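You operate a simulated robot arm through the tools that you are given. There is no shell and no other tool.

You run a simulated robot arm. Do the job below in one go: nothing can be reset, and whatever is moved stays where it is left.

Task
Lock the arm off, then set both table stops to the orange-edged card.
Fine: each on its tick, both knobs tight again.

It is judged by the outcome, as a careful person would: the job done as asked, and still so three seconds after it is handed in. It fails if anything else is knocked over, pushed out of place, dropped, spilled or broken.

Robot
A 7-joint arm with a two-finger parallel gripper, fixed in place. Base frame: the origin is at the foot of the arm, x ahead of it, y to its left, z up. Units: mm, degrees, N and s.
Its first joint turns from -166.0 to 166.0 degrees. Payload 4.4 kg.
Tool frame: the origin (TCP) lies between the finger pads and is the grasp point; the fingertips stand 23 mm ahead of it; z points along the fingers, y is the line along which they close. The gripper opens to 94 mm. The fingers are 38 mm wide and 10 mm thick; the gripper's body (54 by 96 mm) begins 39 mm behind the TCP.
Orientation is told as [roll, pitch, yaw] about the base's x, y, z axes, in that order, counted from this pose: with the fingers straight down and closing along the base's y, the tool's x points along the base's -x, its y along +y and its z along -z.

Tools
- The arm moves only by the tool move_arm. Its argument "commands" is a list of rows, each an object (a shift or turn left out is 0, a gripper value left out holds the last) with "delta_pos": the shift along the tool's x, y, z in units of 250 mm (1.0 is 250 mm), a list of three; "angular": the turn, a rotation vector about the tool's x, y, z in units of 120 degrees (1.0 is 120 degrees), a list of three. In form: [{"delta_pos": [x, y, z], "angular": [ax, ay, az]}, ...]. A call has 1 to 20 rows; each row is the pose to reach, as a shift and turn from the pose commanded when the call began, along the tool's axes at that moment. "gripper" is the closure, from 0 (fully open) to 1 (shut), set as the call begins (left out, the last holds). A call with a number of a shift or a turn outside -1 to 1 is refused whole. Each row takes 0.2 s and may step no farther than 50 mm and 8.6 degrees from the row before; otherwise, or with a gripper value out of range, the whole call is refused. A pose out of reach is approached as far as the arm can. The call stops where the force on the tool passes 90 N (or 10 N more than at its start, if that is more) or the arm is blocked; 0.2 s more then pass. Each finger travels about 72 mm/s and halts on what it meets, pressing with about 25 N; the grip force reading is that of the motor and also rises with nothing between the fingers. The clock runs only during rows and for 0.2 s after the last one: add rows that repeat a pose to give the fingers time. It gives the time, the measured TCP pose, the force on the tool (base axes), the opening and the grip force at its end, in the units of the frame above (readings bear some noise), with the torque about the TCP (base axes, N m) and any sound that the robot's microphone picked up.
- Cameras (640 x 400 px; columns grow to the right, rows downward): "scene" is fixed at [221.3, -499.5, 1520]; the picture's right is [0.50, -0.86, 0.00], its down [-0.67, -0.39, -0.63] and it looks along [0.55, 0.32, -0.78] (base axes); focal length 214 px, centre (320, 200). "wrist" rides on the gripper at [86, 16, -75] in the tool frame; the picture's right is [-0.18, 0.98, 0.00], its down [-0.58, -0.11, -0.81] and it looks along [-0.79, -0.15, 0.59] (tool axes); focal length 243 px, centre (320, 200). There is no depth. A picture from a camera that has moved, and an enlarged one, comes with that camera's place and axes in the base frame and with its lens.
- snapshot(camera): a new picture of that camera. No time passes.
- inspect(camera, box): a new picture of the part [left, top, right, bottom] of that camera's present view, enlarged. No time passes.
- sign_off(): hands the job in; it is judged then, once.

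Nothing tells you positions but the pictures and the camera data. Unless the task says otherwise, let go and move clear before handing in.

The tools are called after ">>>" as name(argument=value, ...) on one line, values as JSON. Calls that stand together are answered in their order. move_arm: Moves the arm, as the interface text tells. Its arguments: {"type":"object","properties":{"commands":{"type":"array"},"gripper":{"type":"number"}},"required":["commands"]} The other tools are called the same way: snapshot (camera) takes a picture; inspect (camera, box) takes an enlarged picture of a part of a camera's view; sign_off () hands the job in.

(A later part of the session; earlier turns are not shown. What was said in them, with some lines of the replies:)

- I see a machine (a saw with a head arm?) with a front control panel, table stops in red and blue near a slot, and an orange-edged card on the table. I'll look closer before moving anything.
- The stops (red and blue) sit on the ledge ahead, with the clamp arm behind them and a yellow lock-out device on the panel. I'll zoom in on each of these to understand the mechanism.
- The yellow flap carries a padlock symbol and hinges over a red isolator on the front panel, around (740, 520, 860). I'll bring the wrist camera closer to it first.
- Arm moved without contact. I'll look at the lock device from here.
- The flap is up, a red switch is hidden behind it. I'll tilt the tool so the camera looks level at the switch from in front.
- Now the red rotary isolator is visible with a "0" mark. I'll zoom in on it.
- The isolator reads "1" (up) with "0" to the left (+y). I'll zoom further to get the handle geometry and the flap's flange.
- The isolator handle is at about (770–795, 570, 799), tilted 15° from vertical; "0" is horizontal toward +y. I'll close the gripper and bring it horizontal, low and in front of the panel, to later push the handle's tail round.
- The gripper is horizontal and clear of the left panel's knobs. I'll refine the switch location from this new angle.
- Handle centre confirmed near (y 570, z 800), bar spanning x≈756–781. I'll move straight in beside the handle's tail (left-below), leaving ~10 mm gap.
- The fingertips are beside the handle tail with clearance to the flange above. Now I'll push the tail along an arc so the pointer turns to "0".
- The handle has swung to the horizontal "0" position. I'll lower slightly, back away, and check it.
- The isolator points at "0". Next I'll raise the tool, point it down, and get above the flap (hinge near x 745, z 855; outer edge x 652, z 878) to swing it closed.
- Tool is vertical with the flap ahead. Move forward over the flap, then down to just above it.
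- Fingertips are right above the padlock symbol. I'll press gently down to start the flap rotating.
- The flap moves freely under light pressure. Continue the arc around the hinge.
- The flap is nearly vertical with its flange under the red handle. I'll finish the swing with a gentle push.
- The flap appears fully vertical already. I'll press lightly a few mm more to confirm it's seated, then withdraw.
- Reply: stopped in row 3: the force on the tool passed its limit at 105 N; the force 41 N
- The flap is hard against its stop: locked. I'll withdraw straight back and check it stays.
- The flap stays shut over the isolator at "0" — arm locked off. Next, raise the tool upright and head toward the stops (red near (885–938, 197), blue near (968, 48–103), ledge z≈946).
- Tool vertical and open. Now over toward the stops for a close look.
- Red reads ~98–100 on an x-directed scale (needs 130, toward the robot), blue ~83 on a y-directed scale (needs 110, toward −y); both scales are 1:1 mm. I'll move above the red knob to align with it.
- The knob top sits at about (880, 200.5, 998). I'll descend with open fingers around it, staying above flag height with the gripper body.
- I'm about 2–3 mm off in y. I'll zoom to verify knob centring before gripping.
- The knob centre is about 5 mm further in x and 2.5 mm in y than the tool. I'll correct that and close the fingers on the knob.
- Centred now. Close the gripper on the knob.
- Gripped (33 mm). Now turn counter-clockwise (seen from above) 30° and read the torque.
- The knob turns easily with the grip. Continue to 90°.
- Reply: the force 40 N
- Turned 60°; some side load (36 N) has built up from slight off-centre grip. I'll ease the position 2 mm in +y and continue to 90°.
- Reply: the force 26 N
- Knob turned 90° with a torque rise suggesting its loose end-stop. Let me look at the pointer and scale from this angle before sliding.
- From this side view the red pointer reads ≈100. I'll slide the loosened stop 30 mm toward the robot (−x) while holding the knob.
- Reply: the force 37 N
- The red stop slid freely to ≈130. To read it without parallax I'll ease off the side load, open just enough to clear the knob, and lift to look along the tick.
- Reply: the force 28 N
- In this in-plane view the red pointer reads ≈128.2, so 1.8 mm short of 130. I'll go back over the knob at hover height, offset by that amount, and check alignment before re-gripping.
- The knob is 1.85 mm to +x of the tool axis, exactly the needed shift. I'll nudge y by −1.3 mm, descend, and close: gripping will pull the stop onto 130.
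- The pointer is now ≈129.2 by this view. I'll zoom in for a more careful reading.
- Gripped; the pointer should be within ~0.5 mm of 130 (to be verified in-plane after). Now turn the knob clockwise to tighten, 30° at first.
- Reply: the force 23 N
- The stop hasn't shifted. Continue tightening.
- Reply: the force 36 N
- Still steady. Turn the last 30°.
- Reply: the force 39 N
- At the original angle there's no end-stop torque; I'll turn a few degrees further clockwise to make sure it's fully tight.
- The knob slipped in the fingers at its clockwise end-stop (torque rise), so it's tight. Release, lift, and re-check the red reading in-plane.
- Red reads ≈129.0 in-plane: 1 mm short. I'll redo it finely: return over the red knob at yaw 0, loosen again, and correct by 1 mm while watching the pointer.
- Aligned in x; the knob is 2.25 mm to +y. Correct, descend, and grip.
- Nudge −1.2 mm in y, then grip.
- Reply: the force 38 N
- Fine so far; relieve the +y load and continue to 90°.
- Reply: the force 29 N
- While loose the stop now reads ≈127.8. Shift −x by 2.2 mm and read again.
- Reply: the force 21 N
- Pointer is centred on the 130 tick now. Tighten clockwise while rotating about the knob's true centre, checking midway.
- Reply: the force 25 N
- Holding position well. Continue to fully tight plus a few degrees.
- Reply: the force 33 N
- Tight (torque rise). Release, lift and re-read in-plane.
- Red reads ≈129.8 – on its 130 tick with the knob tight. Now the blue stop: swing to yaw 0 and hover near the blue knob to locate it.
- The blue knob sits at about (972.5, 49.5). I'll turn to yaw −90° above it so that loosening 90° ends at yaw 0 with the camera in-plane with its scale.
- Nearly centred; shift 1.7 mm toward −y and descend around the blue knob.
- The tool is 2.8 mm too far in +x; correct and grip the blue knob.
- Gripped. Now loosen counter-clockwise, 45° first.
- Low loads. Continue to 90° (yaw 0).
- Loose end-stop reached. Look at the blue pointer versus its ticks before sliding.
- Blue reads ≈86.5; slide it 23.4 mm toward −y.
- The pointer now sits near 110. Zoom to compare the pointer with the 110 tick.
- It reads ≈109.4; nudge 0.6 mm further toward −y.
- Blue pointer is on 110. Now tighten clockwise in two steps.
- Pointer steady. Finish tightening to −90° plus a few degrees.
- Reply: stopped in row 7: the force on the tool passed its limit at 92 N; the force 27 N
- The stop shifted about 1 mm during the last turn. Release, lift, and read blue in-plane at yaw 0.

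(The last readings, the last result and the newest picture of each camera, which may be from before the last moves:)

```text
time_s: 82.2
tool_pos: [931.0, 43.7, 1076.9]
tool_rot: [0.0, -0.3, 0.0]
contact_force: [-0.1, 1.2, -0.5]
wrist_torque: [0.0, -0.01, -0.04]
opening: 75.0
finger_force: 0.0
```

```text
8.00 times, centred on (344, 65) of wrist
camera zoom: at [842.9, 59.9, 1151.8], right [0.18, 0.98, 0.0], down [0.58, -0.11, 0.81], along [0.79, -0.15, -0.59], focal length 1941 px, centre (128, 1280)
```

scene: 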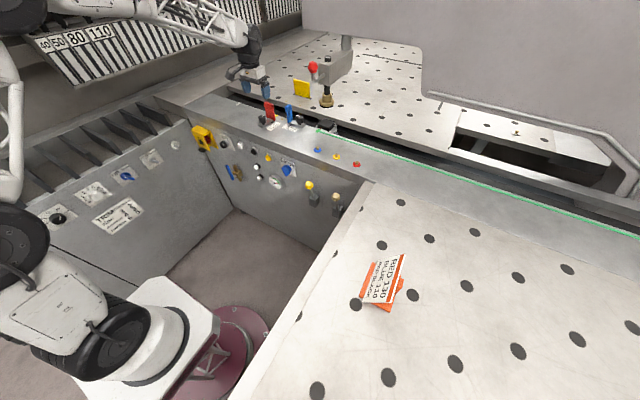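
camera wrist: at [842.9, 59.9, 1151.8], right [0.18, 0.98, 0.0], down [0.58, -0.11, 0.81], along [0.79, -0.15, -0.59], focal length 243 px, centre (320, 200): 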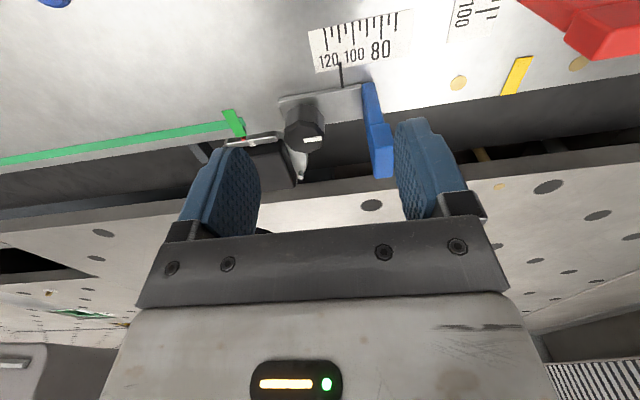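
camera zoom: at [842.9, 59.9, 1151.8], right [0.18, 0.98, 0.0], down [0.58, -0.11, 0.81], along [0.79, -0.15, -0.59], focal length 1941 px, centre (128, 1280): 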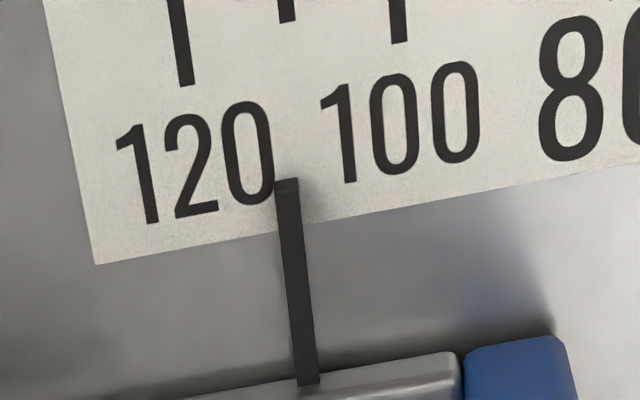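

>>> inspect(camera="wrist", box=[312, 16, 376, 66])

>>> inspect(camera="wrist", box=[276, 85, 356, 165])

```text
8.00 times, centred on (344, 41) of wrist
camera zoom: at [842.9, 59.9, 1151.8], right [0.18, 0.98, 0.0], down [0.58, -0.11, 0.81], along [0.79, -0.15, -0.59], focal length 1941 px, centre (128, 1472)
```

zoom: 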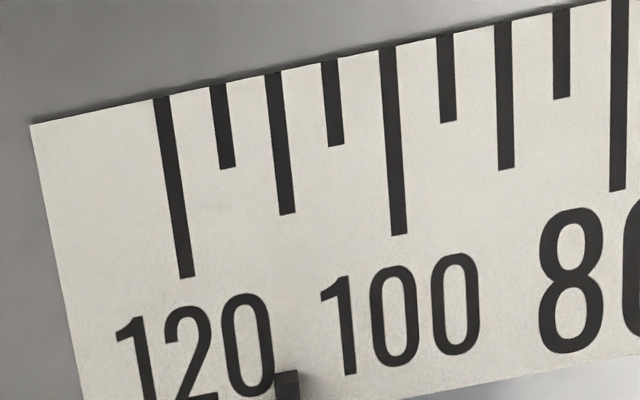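

```text
5.00 times, centred on (316, 125) of wrist
camera zoom: at [842.9, 59.9, 1151.8], right [0.18, 0.98, 0.0], down [0.58, -0.11, 0.81], along [0.79, -0.15, -0.59], focal length 1213 px, centre (340, 575)
```

zoom: 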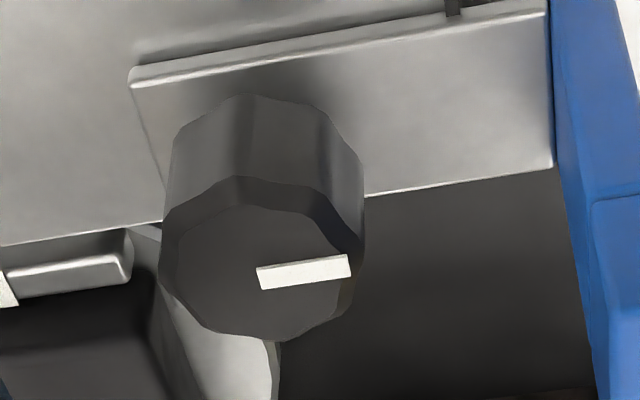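

Blue reads ≈111.5 after tightening (the knob grip was slightly off-centre). I'll redo it with compensation: return over the blue knob at yaw −90°.

>>> move_arm(commands=[{"delta_pos": [-0.013, -0.007, 0], "angular": [0, 0, 0.0625]}, {"delta_pos": [-0.027, -0.014, 0], "angular": [0, 0, 0.125]}, {"delta_pos": [-0.04, -0.021, 0], "angular": [0, 0, 0.1875]}, {"delta_pos": [-0.053, -0.028, 0], "angular": [0, 0, 0.25]}, {"delta_pos": [-0.067, -0.035, 0], "angular": [0, 0, 0.3125]}, {"delta_pos": [-0.08, -0.042, 0], "angular": [0, 0, 0.375]}, {"delta_pos": [-0.093, -0.049, 0], "angular": [0, 0, 0.4375]}, {"delta_pos": [-0.107, -0.056, 0], "angular": [0, 0, 0.5]}, {"delta_pos": [-0.12, -0.063, 0], "angular": [0, 0, 0.5625]}, {"delta_pos": [-0.133, -0.07, 0], "angular": [0, 0, 0.625]}, {"delta_pos": [-0.147, -0.077, 0], "angular": [0, 0, 0.6875]}, {"delta_pos": [-0.16, -0.084, 0], "angular": [0, 0, 0.75]}, {"delta_pos": [-0.16, -0.084, 0], "angular": [0, 0, 0.75]}])

>>> inspect(camera="wrist", box=[260, 40, 380, 140])

```text
time_s: 85.0
tool_pos: [970.0, 21.6, 1079.2]
tool_rot: [0.2, 0.0, -90.2]
contact_force: [-0.4, 0.4, 0.3]
wrist_torque: [0.0, 0.01, -0.01]
opening: 75.2
finger_force: 0.0
```

```text
4.00 times, centred on (320, 90) of wrist
camera zoom: at [986.0, 108.7, 1153.4], right [0.98, -0.19, 0.0], down [-0.11, -0.58, 0.81], along [-0.15, -0.79, -0.59], focal length 970 px, centre (320, 640)
```

zoom: 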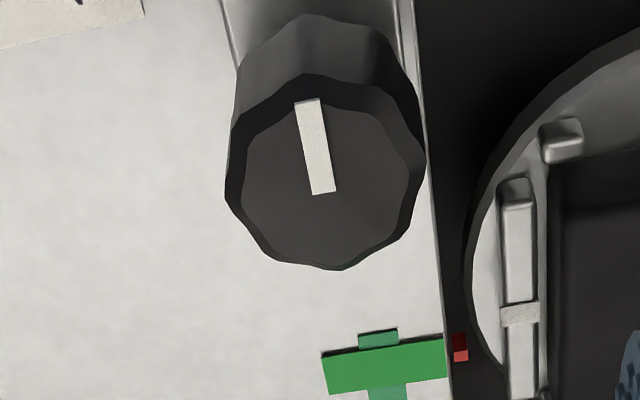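

Close: shift +0.9 mm x, −1.2 mm y and descend.

>>> move_arm(commands=[{"delta_pos": [-0.0048, 0.0036, 0.1]}, {"delta_pos": [-0.0048, 0.0036, 0.2]}, {"delta_pos": [-0.0048, 0.0036, 0.298]}, {"delta_pos": [-0.0048, 0.0036, 0.298]}])

>>> inspect(camera="wrist", box=[240, 100, 400, 200])

```text
time_s: 86.0
tool_pos: [972.2, 22.5, 1005.2]
tool_rot: [0.3, 0.1, -90.1]
contact_force: [0.5, 0.4, -0.2]
wrist_torque: [-0.02, -0.01, 0.0]
opening: 75.7
finger_force: 0.1
```

```text
4.00 times, centred on (320, 150) of wrist
camera zoom: at [987.8, 110.2, 1080.6], right [0.98, -0.19, 0.0], down [-0.11, -0.58, 0.81], along [-0.15, -0.79, -0.59], focal length 970 px, centre (320, 400)
```

zoom: 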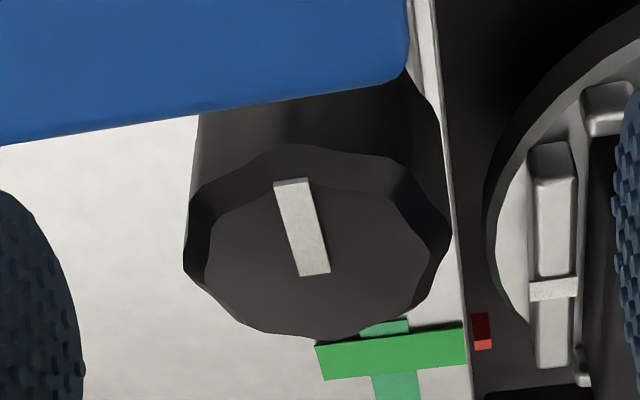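

Move 1.3 mm further toward −y, then grip.

>>> move_arm(commands=[{"delta_pos": [-0.0056, 0, 0]}, {"delta_pos": [-0.0056, 0, 0]}])

>>> inspect(camera="wrist", box=[240, 100, 400, 200])

>>> move_arm(commands=[{"delta_pos": [0, 0, 0]}, {"delta_pos": [0, 0, 0]}, {"delta_pos": [0, 0, 0]}, {"delta_pos": [0, 0, 0]}], gripper=1)

```text
time_s: 86.6
tool_pos: [970.6, 21.1, 1004.1]
tool_rot: [0.1, -0.1, -90.1]
contact_force: [-0.2, 1.2, 0.7]
wrist_torque: [0.0, 0.0, 0.0]
opening: 75.2
finger_force: 0.0
```

```text
4.00 times, centred on (320, 150) of wrist
camera zoom: at [987.2, 107.9, 1079.3], right [0.98, -0.19, 0.0], down [-0.11, -0.58, 0.81], along [-0.15, -0.79, -0.59], focal length 970 px, centre (320, 400)
```

zoom: 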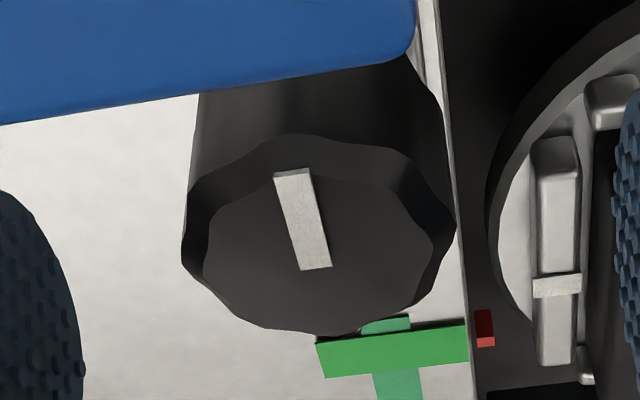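

```text
time_s: 87.6
tool_pos: [971.8, 21.2, 1004.6]
tool_rot: [0.2, 0.0, -90.0]
contact_force: [-10.1, -0.1, 2.5]
wrist_torque: [-0.03, 0.54, 0.02]
opening: 33.6
finger_force: 44.7
```

Gripped. Loosen counter-clockwise 90° again.

>>> move_arm(commands=[{"delta_pos": [0, 0, 0], "angular": [0, 0, -0.0625]}, {"delta_pos": [0, 0, 0], "angular": [0, 0, -0.125]}, {"delta_pos": [0, 0, 0], "angular": [0, 0, -0.1875]}, {"delta_pos": [0, 0, 0], "angular": [0, 0, -0.25]}, {"delta_pos": [0, 0, 0], "angular": [0, 0, -0.3125]}, {"delta_pos": [0, 0, 0], "angular": [0, 0, -0.375]}])

>>> inspect(camera="scene", box=[284, 112, 316, 132])

>>> move_arm(commands=[{"delta_pos": [0, 0, 0], "angular": [0, 0, -0.0625]}, {"delta_pos": [0, 0, 0], "angular": [0, 0, -0.125]}, {"delta_pos": [0, 0, 0], "angular": [0, 0, -0.1875]}, {"delta_pos": [0, 0, 0], "angular": [0, 0, -0.25]}, {"delta_pos": [0, 0, 0], "angular": [0, 0, -0.3125]}, {"delta_pos": [0, 0, 0], "angular": [0, 0, -0.375]}])

>>> inspect(camera="wrist", box=[334, 0, 430, 60])

>>> inspect(camera="scene", box=[284, 112, 316, 132])

```text
time_s: 89.0
tool_pos: [971.8, 18.8, 1004.5]
tool_rot: [0.2, -0.4, -45.0]
contact_force: [33.9, 0.3, 6.2]
wrist_torque: [0.22, -0.13, -0.05]
opening: 33.5
finger_force: 44.1
```

```text
16.00 times, centred on (300, 122) of scene
camera zoom: at [221.3, -499.5, 1520.0], right [0.5, -0.86, 0.0], down [-0.67, -0.39, -0.63], along [0.55, 0.32, -0.78], focal length 3432 px, centre (640, 1448)
```

zoom: 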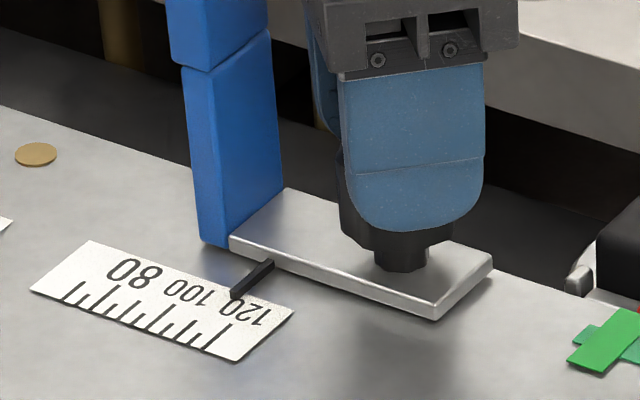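

```text
time_s: 90.4
tool_pos: [968.4, 21.3, 1003.6]
tool_rot: [-0.1, -0.2, -0.1]
contact_force: [0.0, -1.2, 26.1]
wrist_torque: [0.32, -0.03, -0.47]
opening: 33.7
finger_force: 44.9
```

```text
6.67 times, centred on (382, 30) of wrist
camera zoom: at [882.5, 37.2, 1077.9], right [0.18, 0.98, 0.0], down [0.58, -0.11, 0.81], along [0.79, -0.15, -0.59], focal length 1618 px, centre (-93, 1333)
```

zoom: 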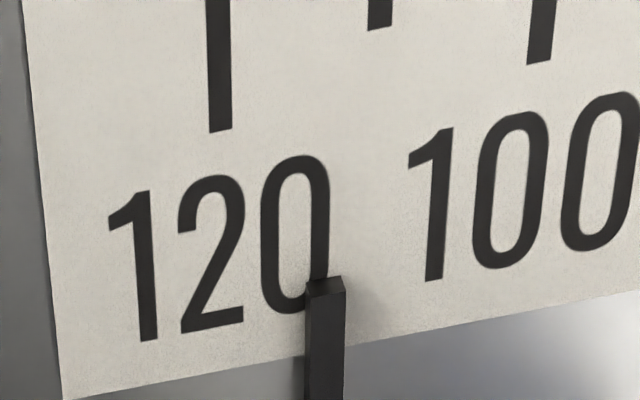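

```text
16.00 times, centred on (300, 122) of scene
camera zoom: at [221.3, -499.5, 1520.0], right [0.5, -0.86, 0.0], down [-0.67, -0.39, -0.63], along [0.55, 0.32, -0.78], focal length 3432 px, centre (640, 1448)
```

zoom: 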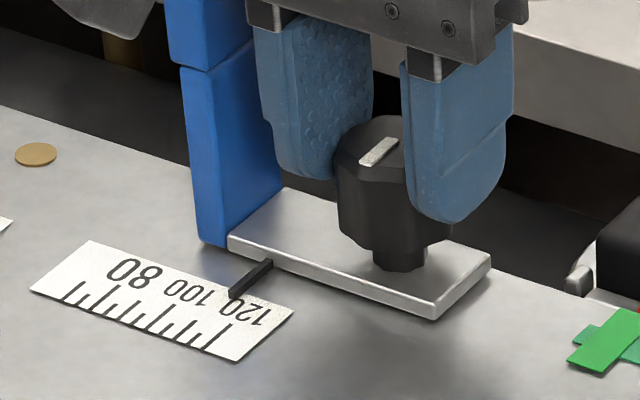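

While loose it reads ≈112.7; move 2.75 mm toward +y and check again.

>>> move_arm(commands=[{"delta_pos": [0, 0.006, 0]}, {"delta_pos": [0, 0.0115, 0]}, {"delta_pos": [0, 0.0115, 0]}])

>>> inspect(camera="wrist", box=[334, 0, 430, 60])

>>> inspect(camera="wrist", box=[240, 100, 400, 200])

```text
time_s: 91.2
tool_pos: [969.2, 22.7, 1002.5]
tool_rot: [-0.1, -0.2, -0.1]
contact_force: [-26.1, 0.5, 26.0]
wrist_torque: [0.38, 0.54, -0.06]
opening: 33.9
finger_force: 44.9
```

```text
6.67 times, centred on (382, 30) of wrist
camera zoom: at [882.6, 39.5, 1077.8], right [0.19, 0.98, 0.0], down [0.58, -0.11, 0.81], along [0.79, -0.15, -0.59], focal length 1618 px, centre (-93, 1333)
```

zoom: 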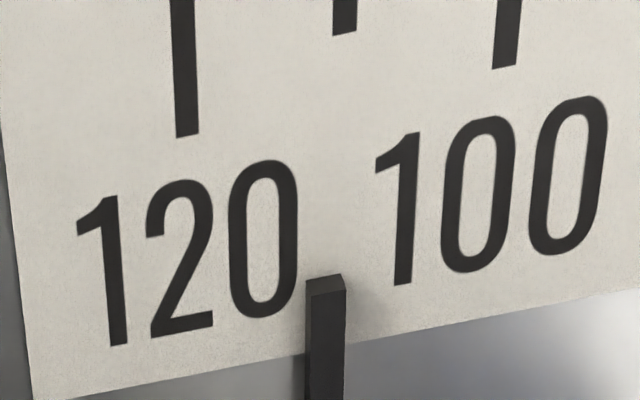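

```text
4.00 times, centred on (320, 150) of wrist
camera zoom: at [882.6, 39.5, 1077.8], right [0.19, 0.98, 0.0], down [0.58, -0.11, 0.81], along [0.79, -0.15, -0.59], focal length 970 px, centre (320, 400)
```

zoom: 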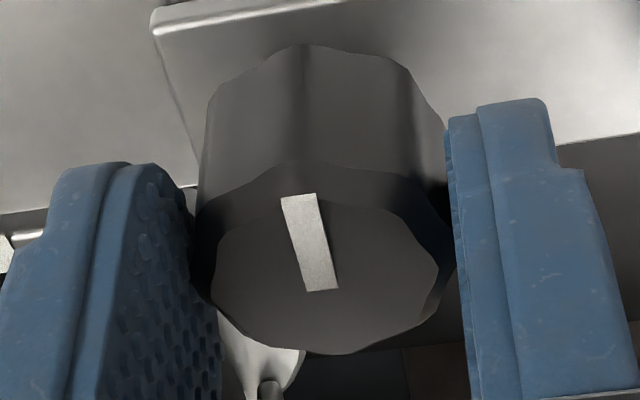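

Reads ≈110.9, and the knob sits ~2 mm forward in the grip. I'll open slightly, re-centre (+2 mm x, +0.9 mm y), and re-grip so the tightening turn is true.

>>> move_arm(commands=[{"delta_pos": [0, 0, 0]}, {"delta_pos": [0, 0, 0]}, {"delta_pos": [-0.008, 0.0036, 0]}, {"delta_pos": [-0.008, 0.0036, 0]}], gripper=0.5)

>>> inspect(camera="wrist", box=[240, 100, 400, 200])

>>> inspect(camera="wrist", box=[334, 0, 430, 60])

```text
time_s: 92.2
tool_pos: [972.4, 23.3, 1002.6]
tool_rot: [0.0, -0.2, -0.1]
contact_force: [0.1, -0.6, 0.6]
wrist_torque: [-0.03, -0.03, -0.01]
opening: 47.0
finger_force: 0.0
```

```text
4.00 times, centred on (320, 150) of wrist
camera zoom: at [886.0, 40.3, 1077.7], right [0.19, 0.98, 0.0], down [0.58, -0.11, 0.81], along [0.79, -0.15, -0.59], focal length 970 px, centre (320, 400)
```

zoom: 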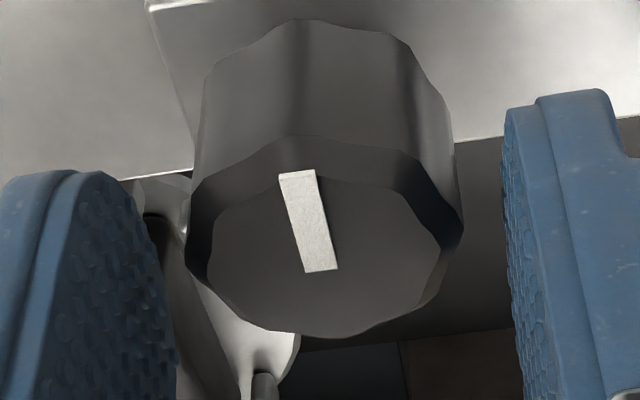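

```text
6.67 times, centred on (382, 30) of wrist
camera zoom: at [886.0, 40.3, 1077.7], right [0.19, 0.98, 0.0], down [0.58, -0.11, 0.81], along [0.79, -0.15, -0.59], focal length 1618 px, centre (-93, 1333)
```

zoom: 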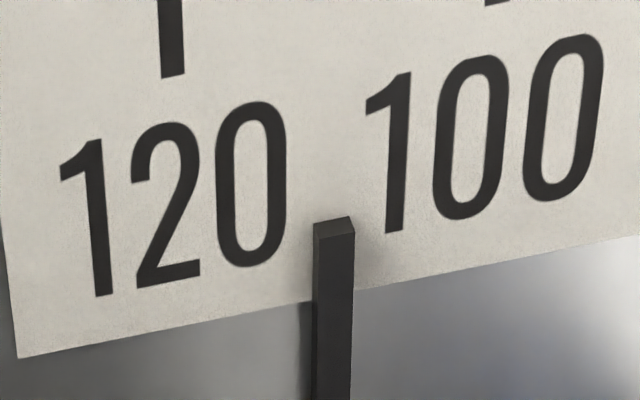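

Overshot a little; back off 1.4 mm in x.

>>> move_arm(commands=[{"delta_pos": [0.0056, 0.002, 0]}, {"delta_pos": [0.0056, 0.002, 0]}])

>>> inspect(camera="wrist", box=[240, 100, 400, 200])

```text
time_s: 92.8
tool_pos: [971.3, 24.6, 1003.7]
tool_rot: [0.0, -0.1, -0.1]
contact_force: [-0.2, -0.7, 0.0]
wrist_torque: [0.0, 0.04, 0.01]
opening: 47.3
finger_force: 0.0
```

```text
4.00 times, centred on (320, 150) of wrist
camera zoom: at [884.5, 41.1, 1077.5], right [0.19, 0.98, 0.0], down [0.58, -0.11, 0.81], along [0.79, -0.15, -0.59], focal length 970 px, centre (320, 400)
```

zoom: 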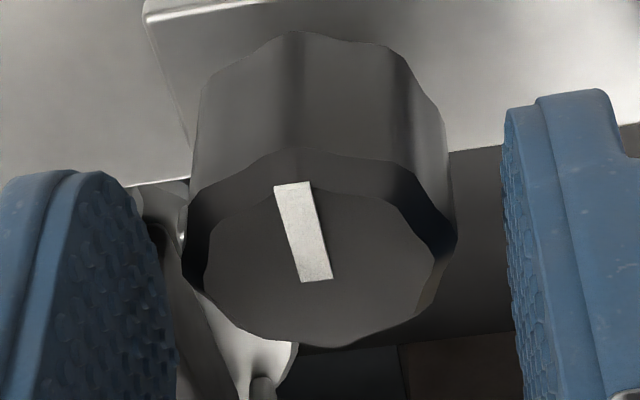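

Centred. Close the grip and re-read.

>>> move_arm(commands=[{"delta_pos": [0, 0, 0]}, {"delta_pos": [0, 0, 0]}, {"delta_pos": [0, 0, 0]}], gripper=1)

>>> inspect(camera="wrist", box=[334, 0, 430, 60])

>>> inspect(camera="scene", box=[286, 116, 302, 132])

```text
time_s: 93.6
tool_pos: [971.4, 25.0, 1004.6]
tool_rot: [0.0, -0.2, -0.1]
contact_force: [-0.2, -3.3, 0.4]
wrist_torque: [0.27, -0.07, -0.02]
opening: 33.7
finger_force: 44.4
```

```text
6.67 times, centred on (382, 30) of wrist
camera zoom: at [884.5, 40.9, 1077.5], right [0.19, 0.98, 0.0], down [0.58, -0.11, 0.81], along [0.79, -0.15, -0.59], focal length 1618 px, centre (-93, 1333)
```

zoom: 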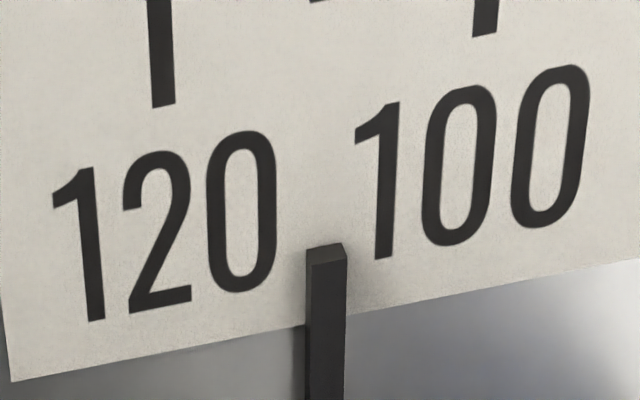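

```text
16.00 times, centred on (294, 124) of scene
camera zoom: at [221.3, -499.5, 1520.0], right [0.5, -0.86, 0.0], down [-0.67, -0.39, -0.63], along [0.55, 0.32, -0.78], focal length 3432 px, centre (736, 1416)
```

zoom: 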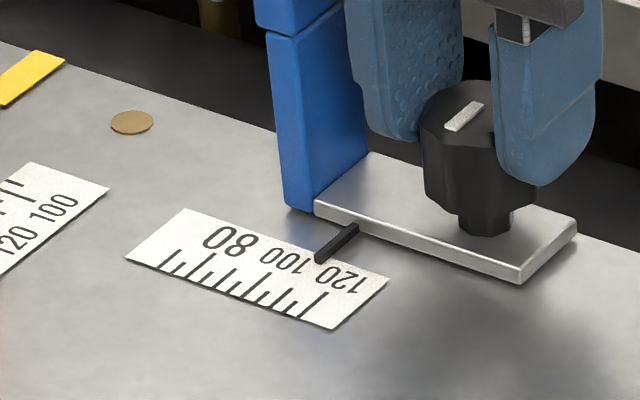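

Reads ≈109.8. Now tighten in small steps, watching the loads and pointer.

>>> move_arm(commands=[{"delta_pos": [0, 0, 0], "angular": [0, 0, 0.0625]}, {"delta_pos": [0, 0, 0], "angular": [0, 0, 0.125]}, {"delta_pos": [0, 0, 0], "angular": [0, 0, 0.1875]}, {"delta_pos": [0, 0, 0], "angular": [0, 0, 0.25]}, {"delta_pos": [0, 0, 0], "angular": [0, 0, 0.3125]}, {"delta_pos": [0, 0, 0], "angular": [0, 0, 0.375]}])

>>> inspect(camera="scene", box=[286, 116, 302, 132])

>>> snapshot(camera="wrist")

```text
time_s: 95.0
tool_pos: [971.2, 24.3, 1003.2]
tool_rot: [0.0, -0.2, -45.3]
contact_force: [-15.4, -0.9, 8.1]
wrist_torque: [-0.64, 0.32, -0.02]
opening: 33.7
finger_force: 44.6
```

```text
16.00 times, centred on (294, 124) of scene
camera zoom: at [221.3, -499.5, 1520.0], right [0.5, -0.86, 0.0], down [-0.67, -0.39, -0.63], along [0.55, 0.32, -0.78], focal length 3432 px, centre (736, 1416)
```

zoom: 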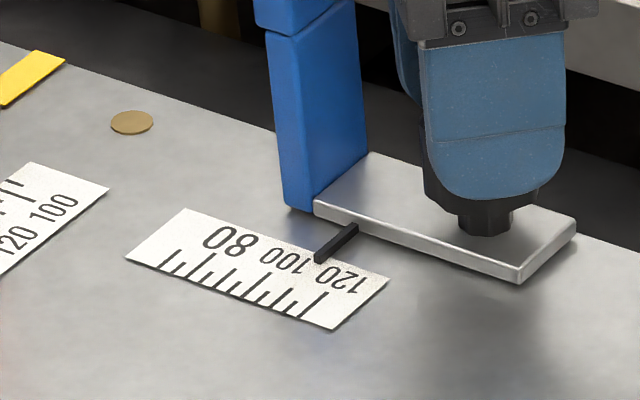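

```text
taken
camera wrist: at [921.5, 97.4, 1077.7], right [0.83, 0.56, 0.0], down [0.33, -0.49, 0.81], along [0.46, -0.67, -0.59], focal length 243 px, centre (320, 200)
```

wrist: 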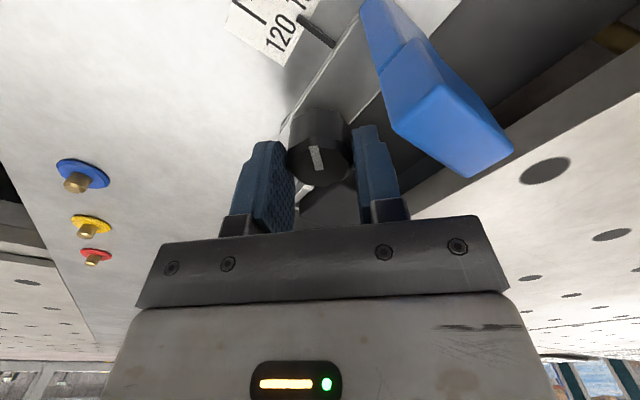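

No shift at all. Continue to −90° and check.

>>> move_arm(commands=[{"delta_pos": [0.0015, -0.0015, 0], "angular": [0, 0, 0.0625]}, {"delta_pos": [0.002, -0.002, 0], "angular": [0, 0, 0.125]}, {"delta_pos": [0.002, -0.002, 0], "angular": [0, 0, 0.1875]}, {"delta_pos": [0.002, -0.002, 0], "angular": [0, 0, 0.25]}, {"delta_pos": [0.002, -0.002, 0], "angular": [0, 0, 0.3125]}, {"delta_pos": [0.002, -0.002, 0], "angular": [0, 0, 0.37]}])

>>> inspect(camera="scene", box=[286, 116, 302, 132])

>>> inspect(camera="wrist", box=[240, 80, 400, 200])

```text
time_s: 96.4
tool_pos: [970.2, 24.6, 1003.0]
tool_rot: [0.3, 0.0, -89.7]
contact_force: [2.2, 6.8, 10.4]
wrist_torque: [-0.49, 0.33, 0.0]
opening: 33.8
finger_force: 45.1
```

```text
16.00 times, centred on (294, 124) of scene
camera zoom: at [221.3, -499.5, 1520.0], right [0.5, -0.86, 0.0], down [-0.67, -0.39, -0.63], along [0.55, 0.32, -0.78], focal length 3432 px, centre (736, 1416)
```

zoom: 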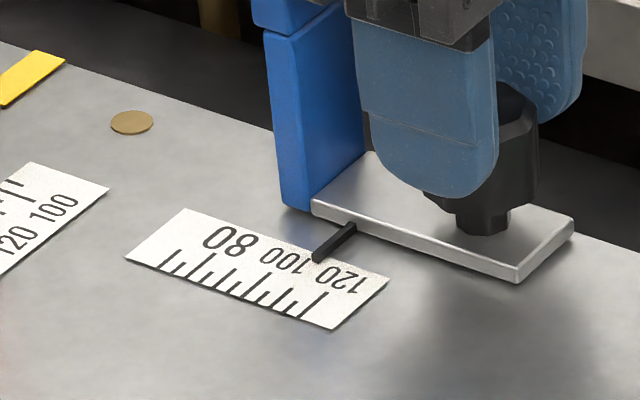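

```text
3.33 times, centred on (320, 140) of wrist
camera zoom: at [986.1, 111.8, 1077.9], right [0.98, -0.18, 0.01], down [-0.11, -0.58, 0.81], along [-0.14, -0.79, -0.59], focal length 809 px, centre (320, 400)
```

zoom: 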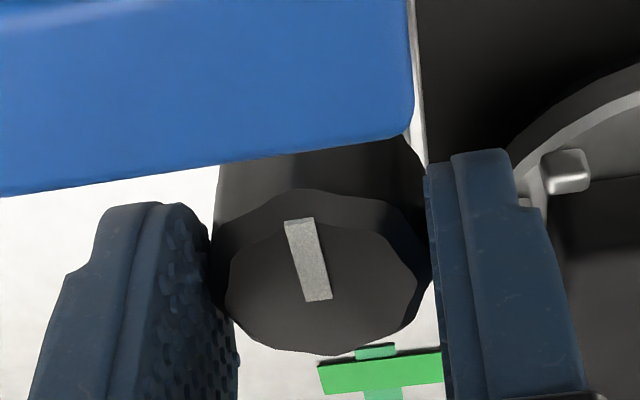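

It crept ~1 mm toward +y in the last part. I'll test whether it still slides by easing 1.2 mm back toward −y.

>>> move_arm(commands=[{"delta_pos": [-0.0025, 0, 0]}, {"delta_pos": [-0.005, 0, 0]}, {"delta_pos": [-0.005, 0, 0]}])

>>> inspect(camera="scene", box=[286, 116, 302, 132])

```text
time_s: 97.2
tool_pos: [971.3, 24.5, 1003.0]
tool_rot: [0.3, -0.1, -89.5]
contact_force: [16.3, 26.7, 6.4]
wrist_torque: [1.0, -0.02, 0.0]
opening: 33.8
finger_force: 45.3
```

```text
16.00 times, centred on (294, 124) of scene
camera zoom: at [221.3, -499.5, 1520.0], right [0.5, -0.86, 0.0], down [-0.67, -0.39, -0.63], along [0.55, 0.32, -0.78], focal length 3432 px, centre (736, 1416)
```

zoom: 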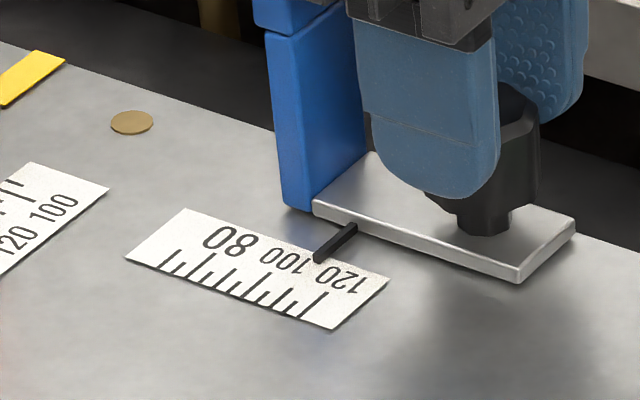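

Partly clamped: it moved back only slightly and load rose. I'll loosen 45° again and re-tighten with a small compensating drift.

>>> move_arm(commands=[{"delta_pos": [0.005, 0, 0]}, {"delta_pos": [0.005, 0.0028, 0], "angular": [0, 0, -0.0625]}, {"delta_pos": [0.005, 0.0028, 0], "angular": [0, 0, -0.125]}, {"delta_pos": [0.005, 0.0028, 0], "angular": [0, 0, -0.1875]}, {"delta_pos": [0.005, 0.0028, 0], "angular": [0, 0, -0.25]}, {"delta_pos": [0.005, 0.0028, 0], "angular": [0, 0, -0.3125]}, {"delta_pos": [0.005, 0.0028, 0], "angular": [0, 0, -0.37]}])

>>> inspect(camera="scene", box=[286, 116, 302, 132])

```text
time_s: 98.8
tool_pos: [971.2, 27.0, 1003.6]
tool_rot: [0.2, -0.3, -45.0]
contact_force: [-12.1, -3.5, 27.9]
wrist_torque: [-0.06, 0.78, -0.01]
opening: 33.6
finger_force: 45.0
```

```text
16.00 times, centred on (294, 124) of scene
camera zoom: at [221.3, -499.5, 1520.0], right [0.5, -0.86, 0.0], down [-0.67, -0.39, -0.63], along [0.55, 0.32, -0.78], focal length 3432 px, centre (736, 1416)
```

zoom: 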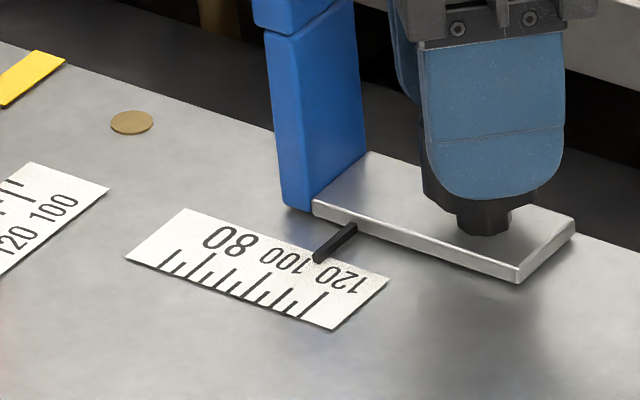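

>>> move_arm(commands=[{"delta_pos": [-0.0017, -0.0017, 0]}, {"delta_pos": [-0.0017, -0.0017, 0]}, {"delta_pos": [-0.0009, -0.0039, 0], "angular": [0, 0, 0.0625]}, {"delta_pos": [-0.0011, -0.0051, 0], "angular": [0, 0, 0.125]}, {"delta_pos": [-0.0018, -0.0058, 0], "angular": [0, 0, 0.1875]}, {"delta_pos": [-0.0025, -0.0065, 0], "angular": [0, 0, 0.25]}, {"delta_pos": [-0.0025, -0.0065, 0], "angular": [0, 0, 0.3125]}, {"delta_pos": [-0.0025, -0.0065, 0], "angular": [0, 0, 0.37]}])

>>> inspect(camera="scene", box=[286, 116, 302, 132])

```text
time_s: 100.6
tool_pos: [970.6, 21.6, 1003.1]
tool_rot: [0.4, 0.0, -89.7]
contact_force: [36.6, 13.2, 13.8]
wrist_torque: [-0.28, -0.55, -0.02]
opening: 33.6
finger_force: 44.9
```

```text
16.00 times, centred on (294, 124) of scene
camera zoom: at [221.3, -499.5, 1520.0], right [0.5, -0.86, 0.0], down [-0.67, -0.39, -0.63], along [0.55, 0.32, -0.78], focal length 3432 px, centre (736, 1416)
```

zoom: 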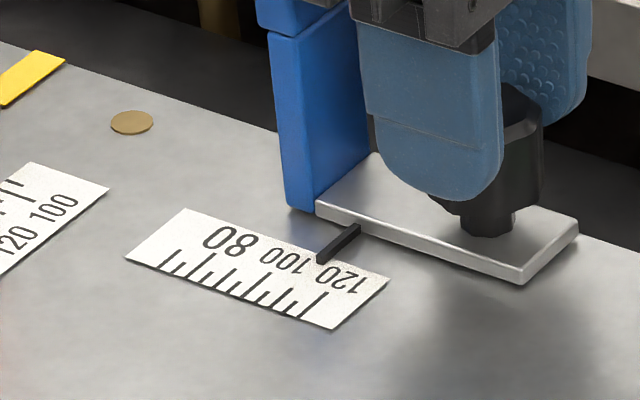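

Pointer now ≈110.3. Relieve the x load, then turn the last few degrees to the tight stop.

>>> move_arm(commands=[{"delta_pos": [0.001, 0.006, 0]}, {"delta_pos": [0.001, 0.006, 0], "angular": [0, 0, 0.02]}, {"delta_pos": [0.001, 0.006, 0], "angular": [0, 0, 0.04]}, {"delta_pos": [0.001, 0.006, 0], "angular": [0, 0, 0.06]}])

>>> inspect(camera="scene", box=[286, 116, 302, 132])

>>> inspect(camera="wrist", box=[240, 80, 400, 200])

```text
time_s: 101.6
tool_pos: [970.2, 22.6, 1002.1]
tool_rot: [0.2, 0.0, -96.7]
contact_force: [-9.2, -6.9, 14.2]
wrist_torque: [-0.37, 0.55, 0.38]
opening: 33.5
finger_force: 44.7
```

```text
16.00 times, centred on (294, 124) of scene
camera zoom: at [221.3, -499.5, 1520.0], right [0.5, -0.86, 0.0], down [-0.67, -0.39, -0.63], along [0.55, 0.32, -0.78], focal length 3432 px, centre (736, 1416)
```

zoom: 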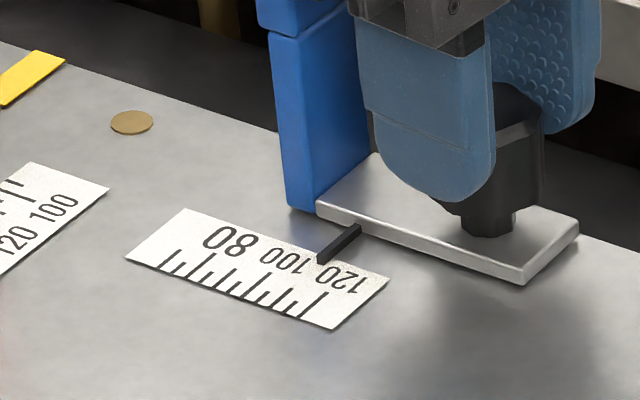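

```text
3.33 times, centred on (320, 140) of wrist
camera zoom: at [996.9, 106.5, 1076.9], right [0.95, -0.3, 0.0], down [-0.18, -0.56, 0.81], along [-0.24, -0.77, -0.59], focal length 809 px, centre (320, 400)
```

zoom: 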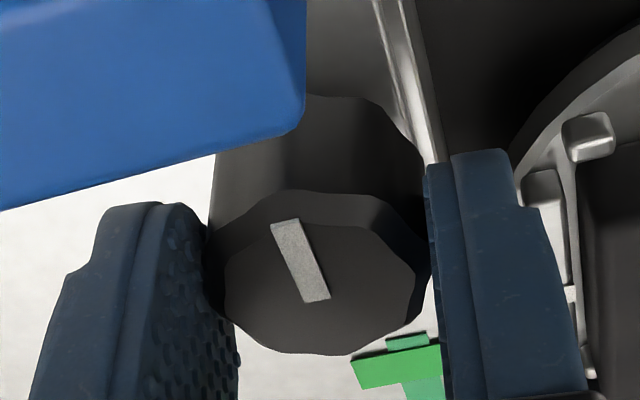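

Tight (torque rise, knob at its stop). Release, lift, and check blue in-plane.

>>> move_arm(commands=[{"delta_pos": [0, 0, 0]}, {"delta_pos": [0, 0, 0]}, {"delta_pos": [0, 0, -0.148]}, {"delta_pos": [0, 0, -0.296]}, {"delta_pos": [0.006, -0.014, -0.296], "angular": [0, 0, -0.0671]}, {"delta_pos": [0.012, -0.028, -0.296], "angular": [0, 0, -0.1342]}, {"delta_pos": [0.017, -0.042, -0.296], "angular": [0, 0, -0.2013]}, {"delta_pos": [0.023, -0.056, -0.296], "angular": [0, 0, -0.2683]}, {"delta_pos": [0.029, -0.07, -0.296], "angular": [0, 0, -0.3354]}, {"delta_pos": [0.035, -0.083, -0.296], "angular": [0, 0, -0.4025]}, {"delta_pos": [0.04, -0.097, -0.296], "angular": [0, 0, -0.4696]}, {"delta_pos": [0.046, -0.111, -0.296], "angular": [0, 0, -0.5367]}, {"delta_pos": [0.052, -0.125, -0.296], "angular": [0, 0, -0.6038]}, {"delta_pos": [0.058, -0.139, -0.296], "angular": [0, 0, -0.6708]}, {"delta_pos": [0.063, -0.153, -0.296], "angular": [0, 0, -0.7379]}, {"delta_pos": [0.069, -0.1668, -0.296], "angular": [0, 0, -0.805]}, {"delta_pos": [0.069, -0.1668, -0.296], "angular": [0, 0, -0.805]}], gripper=0.2)

>>> inspect(camera="wrist", box=[312, 16, 376, 66])

>>> inspect(camera="wrist", box=[304, 40, 384, 90])

>>> snapshot(camera="wrist")

```text
time_s: 105.2
tool_pos: [931.0, 46.1, 1076.9]
tool_rot: [0.1, -0.1, -0.1]
contact_force: [0.0, -0.1, -0.1]
wrist_torque: [0.01, 0.0, -0.03]
opening: 75.3
finger_force: 0.0
```

```text
8.00 times, centred on (344, 41) of wrist
camera zoom: at [844.7, 61.6, 1151.2], right [0.18, 0.98, 0.0], down [0.58, -0.11, 0.81], along [0.79, -0.15, -0.59], focal length 1941 px, centre (128, 1472)
```

zoom: 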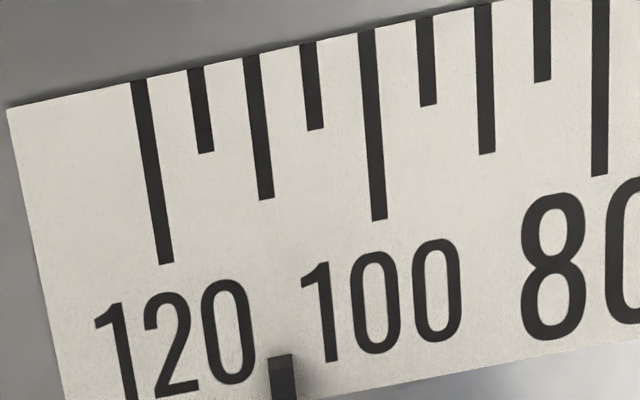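

```text
8.00 times, centred on (344, 65) of wrist
camera zoom: at [844.7, 61.6, 1151.2], right [0.18, 0.98, 0.0], down [0.58, -0.11, 0.81], along [0.79, -0.15, -0.59], focal length 1941 px, centre (128, 1280)
```

zoom: 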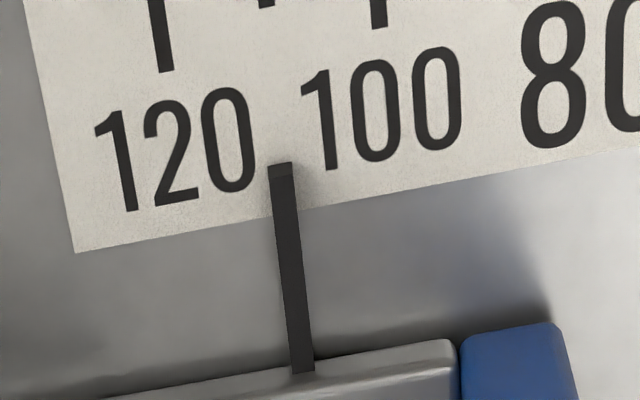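

```text
taken
camera wrist: at [844.7, 61.6, 1151.2], right [0.18, 0.98, 0.0], down [0.58, -0.11, 0.81], along [0.79, -0.15, -0.59], focal length 243 px, centre (320, 200)
```

wrist: 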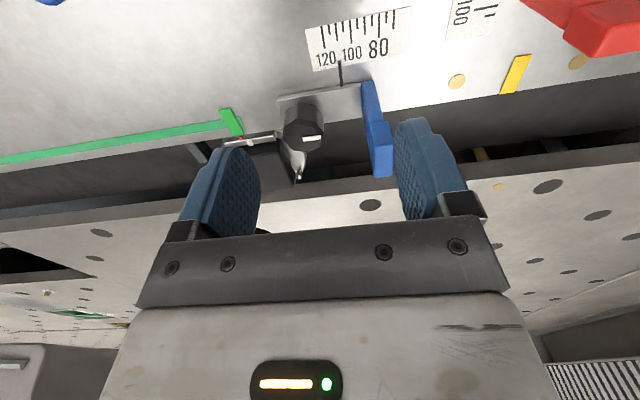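

Blue reads ≈110.2 — on its tick. I'll verify knob orientations, the red stop, and the lock flap in the scene view.

>>> inspect(camera="scene", box=[255, 95, 319, 135])

>>> inspect(camera="scene", box=[165, 115, 229, 155])

>>> snapshot(camera="scene")

>>> inspect(camera="wrist", box=[276, 85, 356, 165])

```text
10.00 times, centred on (287, 115) of scene
camera zoom: at [221.3, -499.5, 1520.0], right [0.5, -0.86, 0.0], down [-0.67, -0.39, -0.63], along [0.55, 0.32, -0.78], focal length 2145 px, centre (650, 1050)
```

zoom: 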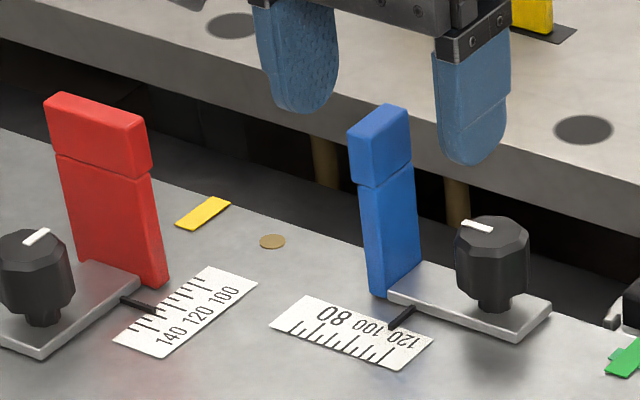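

```text
10.00 times, centred on (197, 135) of scene
camera zoom: at [221.3, -499.5, 1520.0], right [0.5, -0.86, 0.0], down [-0.67, -0.39, -0.63], along [0.55, 0.32, -0.78], focal length 2145 px, centre (1550, 850)
```

zoom: 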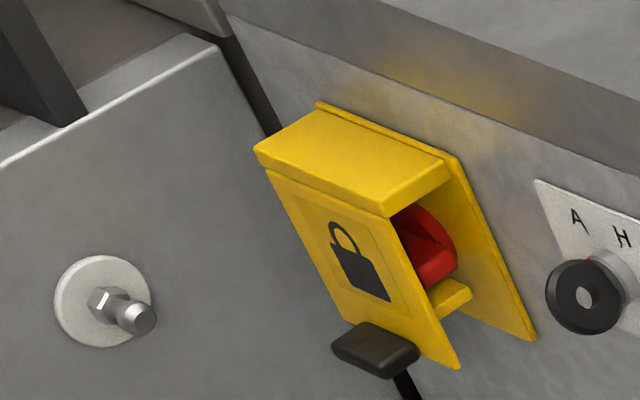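

```text
taken
```

scene: 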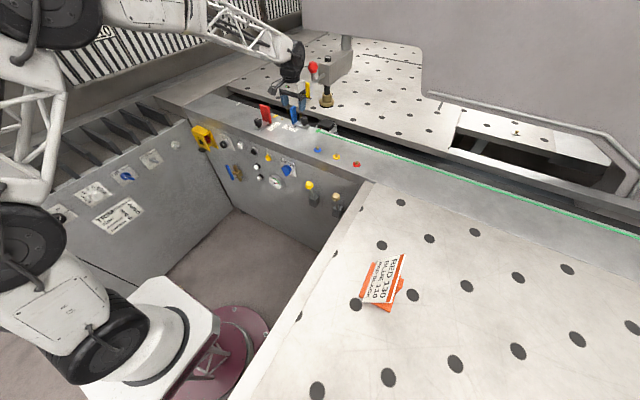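

```text
5.00 times, centred on (316, 125) of wrist
camera zoom: at [844.7, 61.6, 1151.2], right [0.18, 0.98, 0.0], down [0.58, -0.11, 0.81], along [0.79, -0.15, -0.59], focal length 1213 px, centre (340, 575)
```

zoom: 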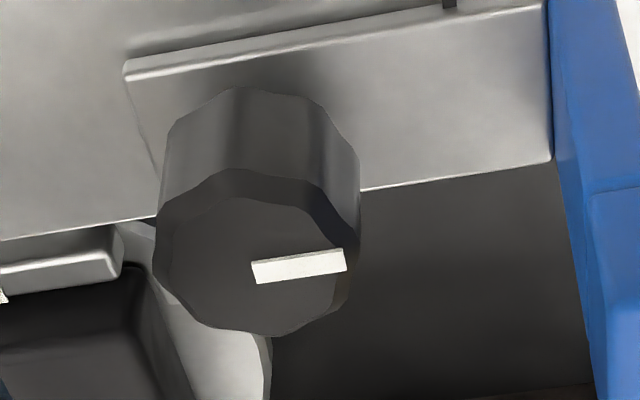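

Everything checks out: flap closed over "0", red on 130, blue on 110, both knobs back at their tight positions. I'll move the arm clear.

>>> move_arm(commands=[{"delta_pos": [0, 0, -0.18]}, {"delta_pos": [0.1, 0.03, -0.3]}, {"delta_pos": [0.25, 0.1, -0.4]}, {"delta_pos": [0.4, 0.18, -0.45]}, {"delta_pos": [0.55, 0.26, -0.49]}, {"delta_pos": [0.7, 0.33, -0.49]}])

>>> snapshot(camera="wrist")

>>> inspect(camera="scene", box=[255, 95, 319, 135])

```text
time_s: 106.6
tool_pos: [756.4, 127.8, 1198.9]
tool_rot: [0.1, -0.2, -0.1]
contact_force: [-0.4, 0.2, -0.1]
wrist_torque: [-0.01, 0.01, -0.01]
opening: 75.5
finger_force: 0.2
```

```text
taken
camera wrist: at [669.2, 144.0, 1273.2], right [0.19, 0.98, 0.0], down [0.58, -0.11, 0.81], along [0.79, -0.15, -0.59], focal length 243 px, centre (320, 200)
```

wrist: 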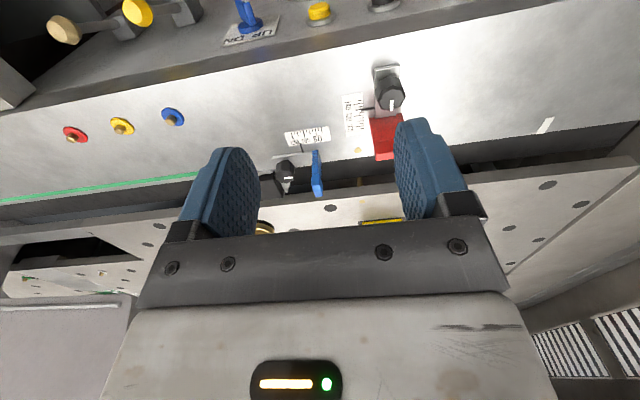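

```text
10.00 times, centred on (287, 115) of scene
camera zoom: at [221.3, -499.5, 1520.0], right [0.5, -0.86, 0.0], down [-0.67, -0.39, -0.63], along [0.55, 0.32, -0.78], focal length 2145 px, centre (650, 1050)
```

zoom: 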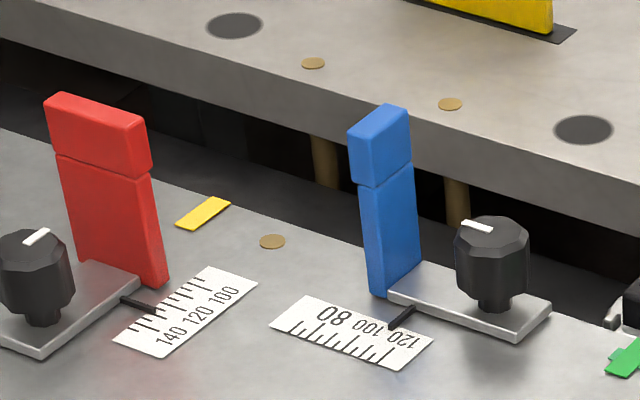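

The arm is clear. The isolator is at "0" with the lock flap closed, red is on 130, blue is on 110, both knobs are tight, and I can see nothing else out of place. Handing in.

>>> sign_off()

```text
The job is handed in.
```

The machine's arm is locked off, and both table stops are set to the orange-edged card with their knobs tight. The job is handed in.

- **Lock-off:** I took "the arm" to be the machine's arm. I turned the red isolator from 1 to 0 and closed the yellow padlock flap over it. It stayed shut after I let go. I found no separate padlock to fit.
- **Red stop (card: 130):** it reads about 129.8 on its scale. I set it twice, because the first try came out 1 mm short.
- **Blue stop (card: 110):** it reads about 110.2. I had to reset this one too, because tightening the knob had moved it to about 111.5.
- **Knobs:** each was turned clockwise to its end stop, and its white line points back at its flag as it did at the start.

The card also says "PAD BLACK". I left the pad alone, since you asked only for the stops. The arm finished clear of the machine with the gripper empty, and I saw nothing else disturbed in the last pictures.
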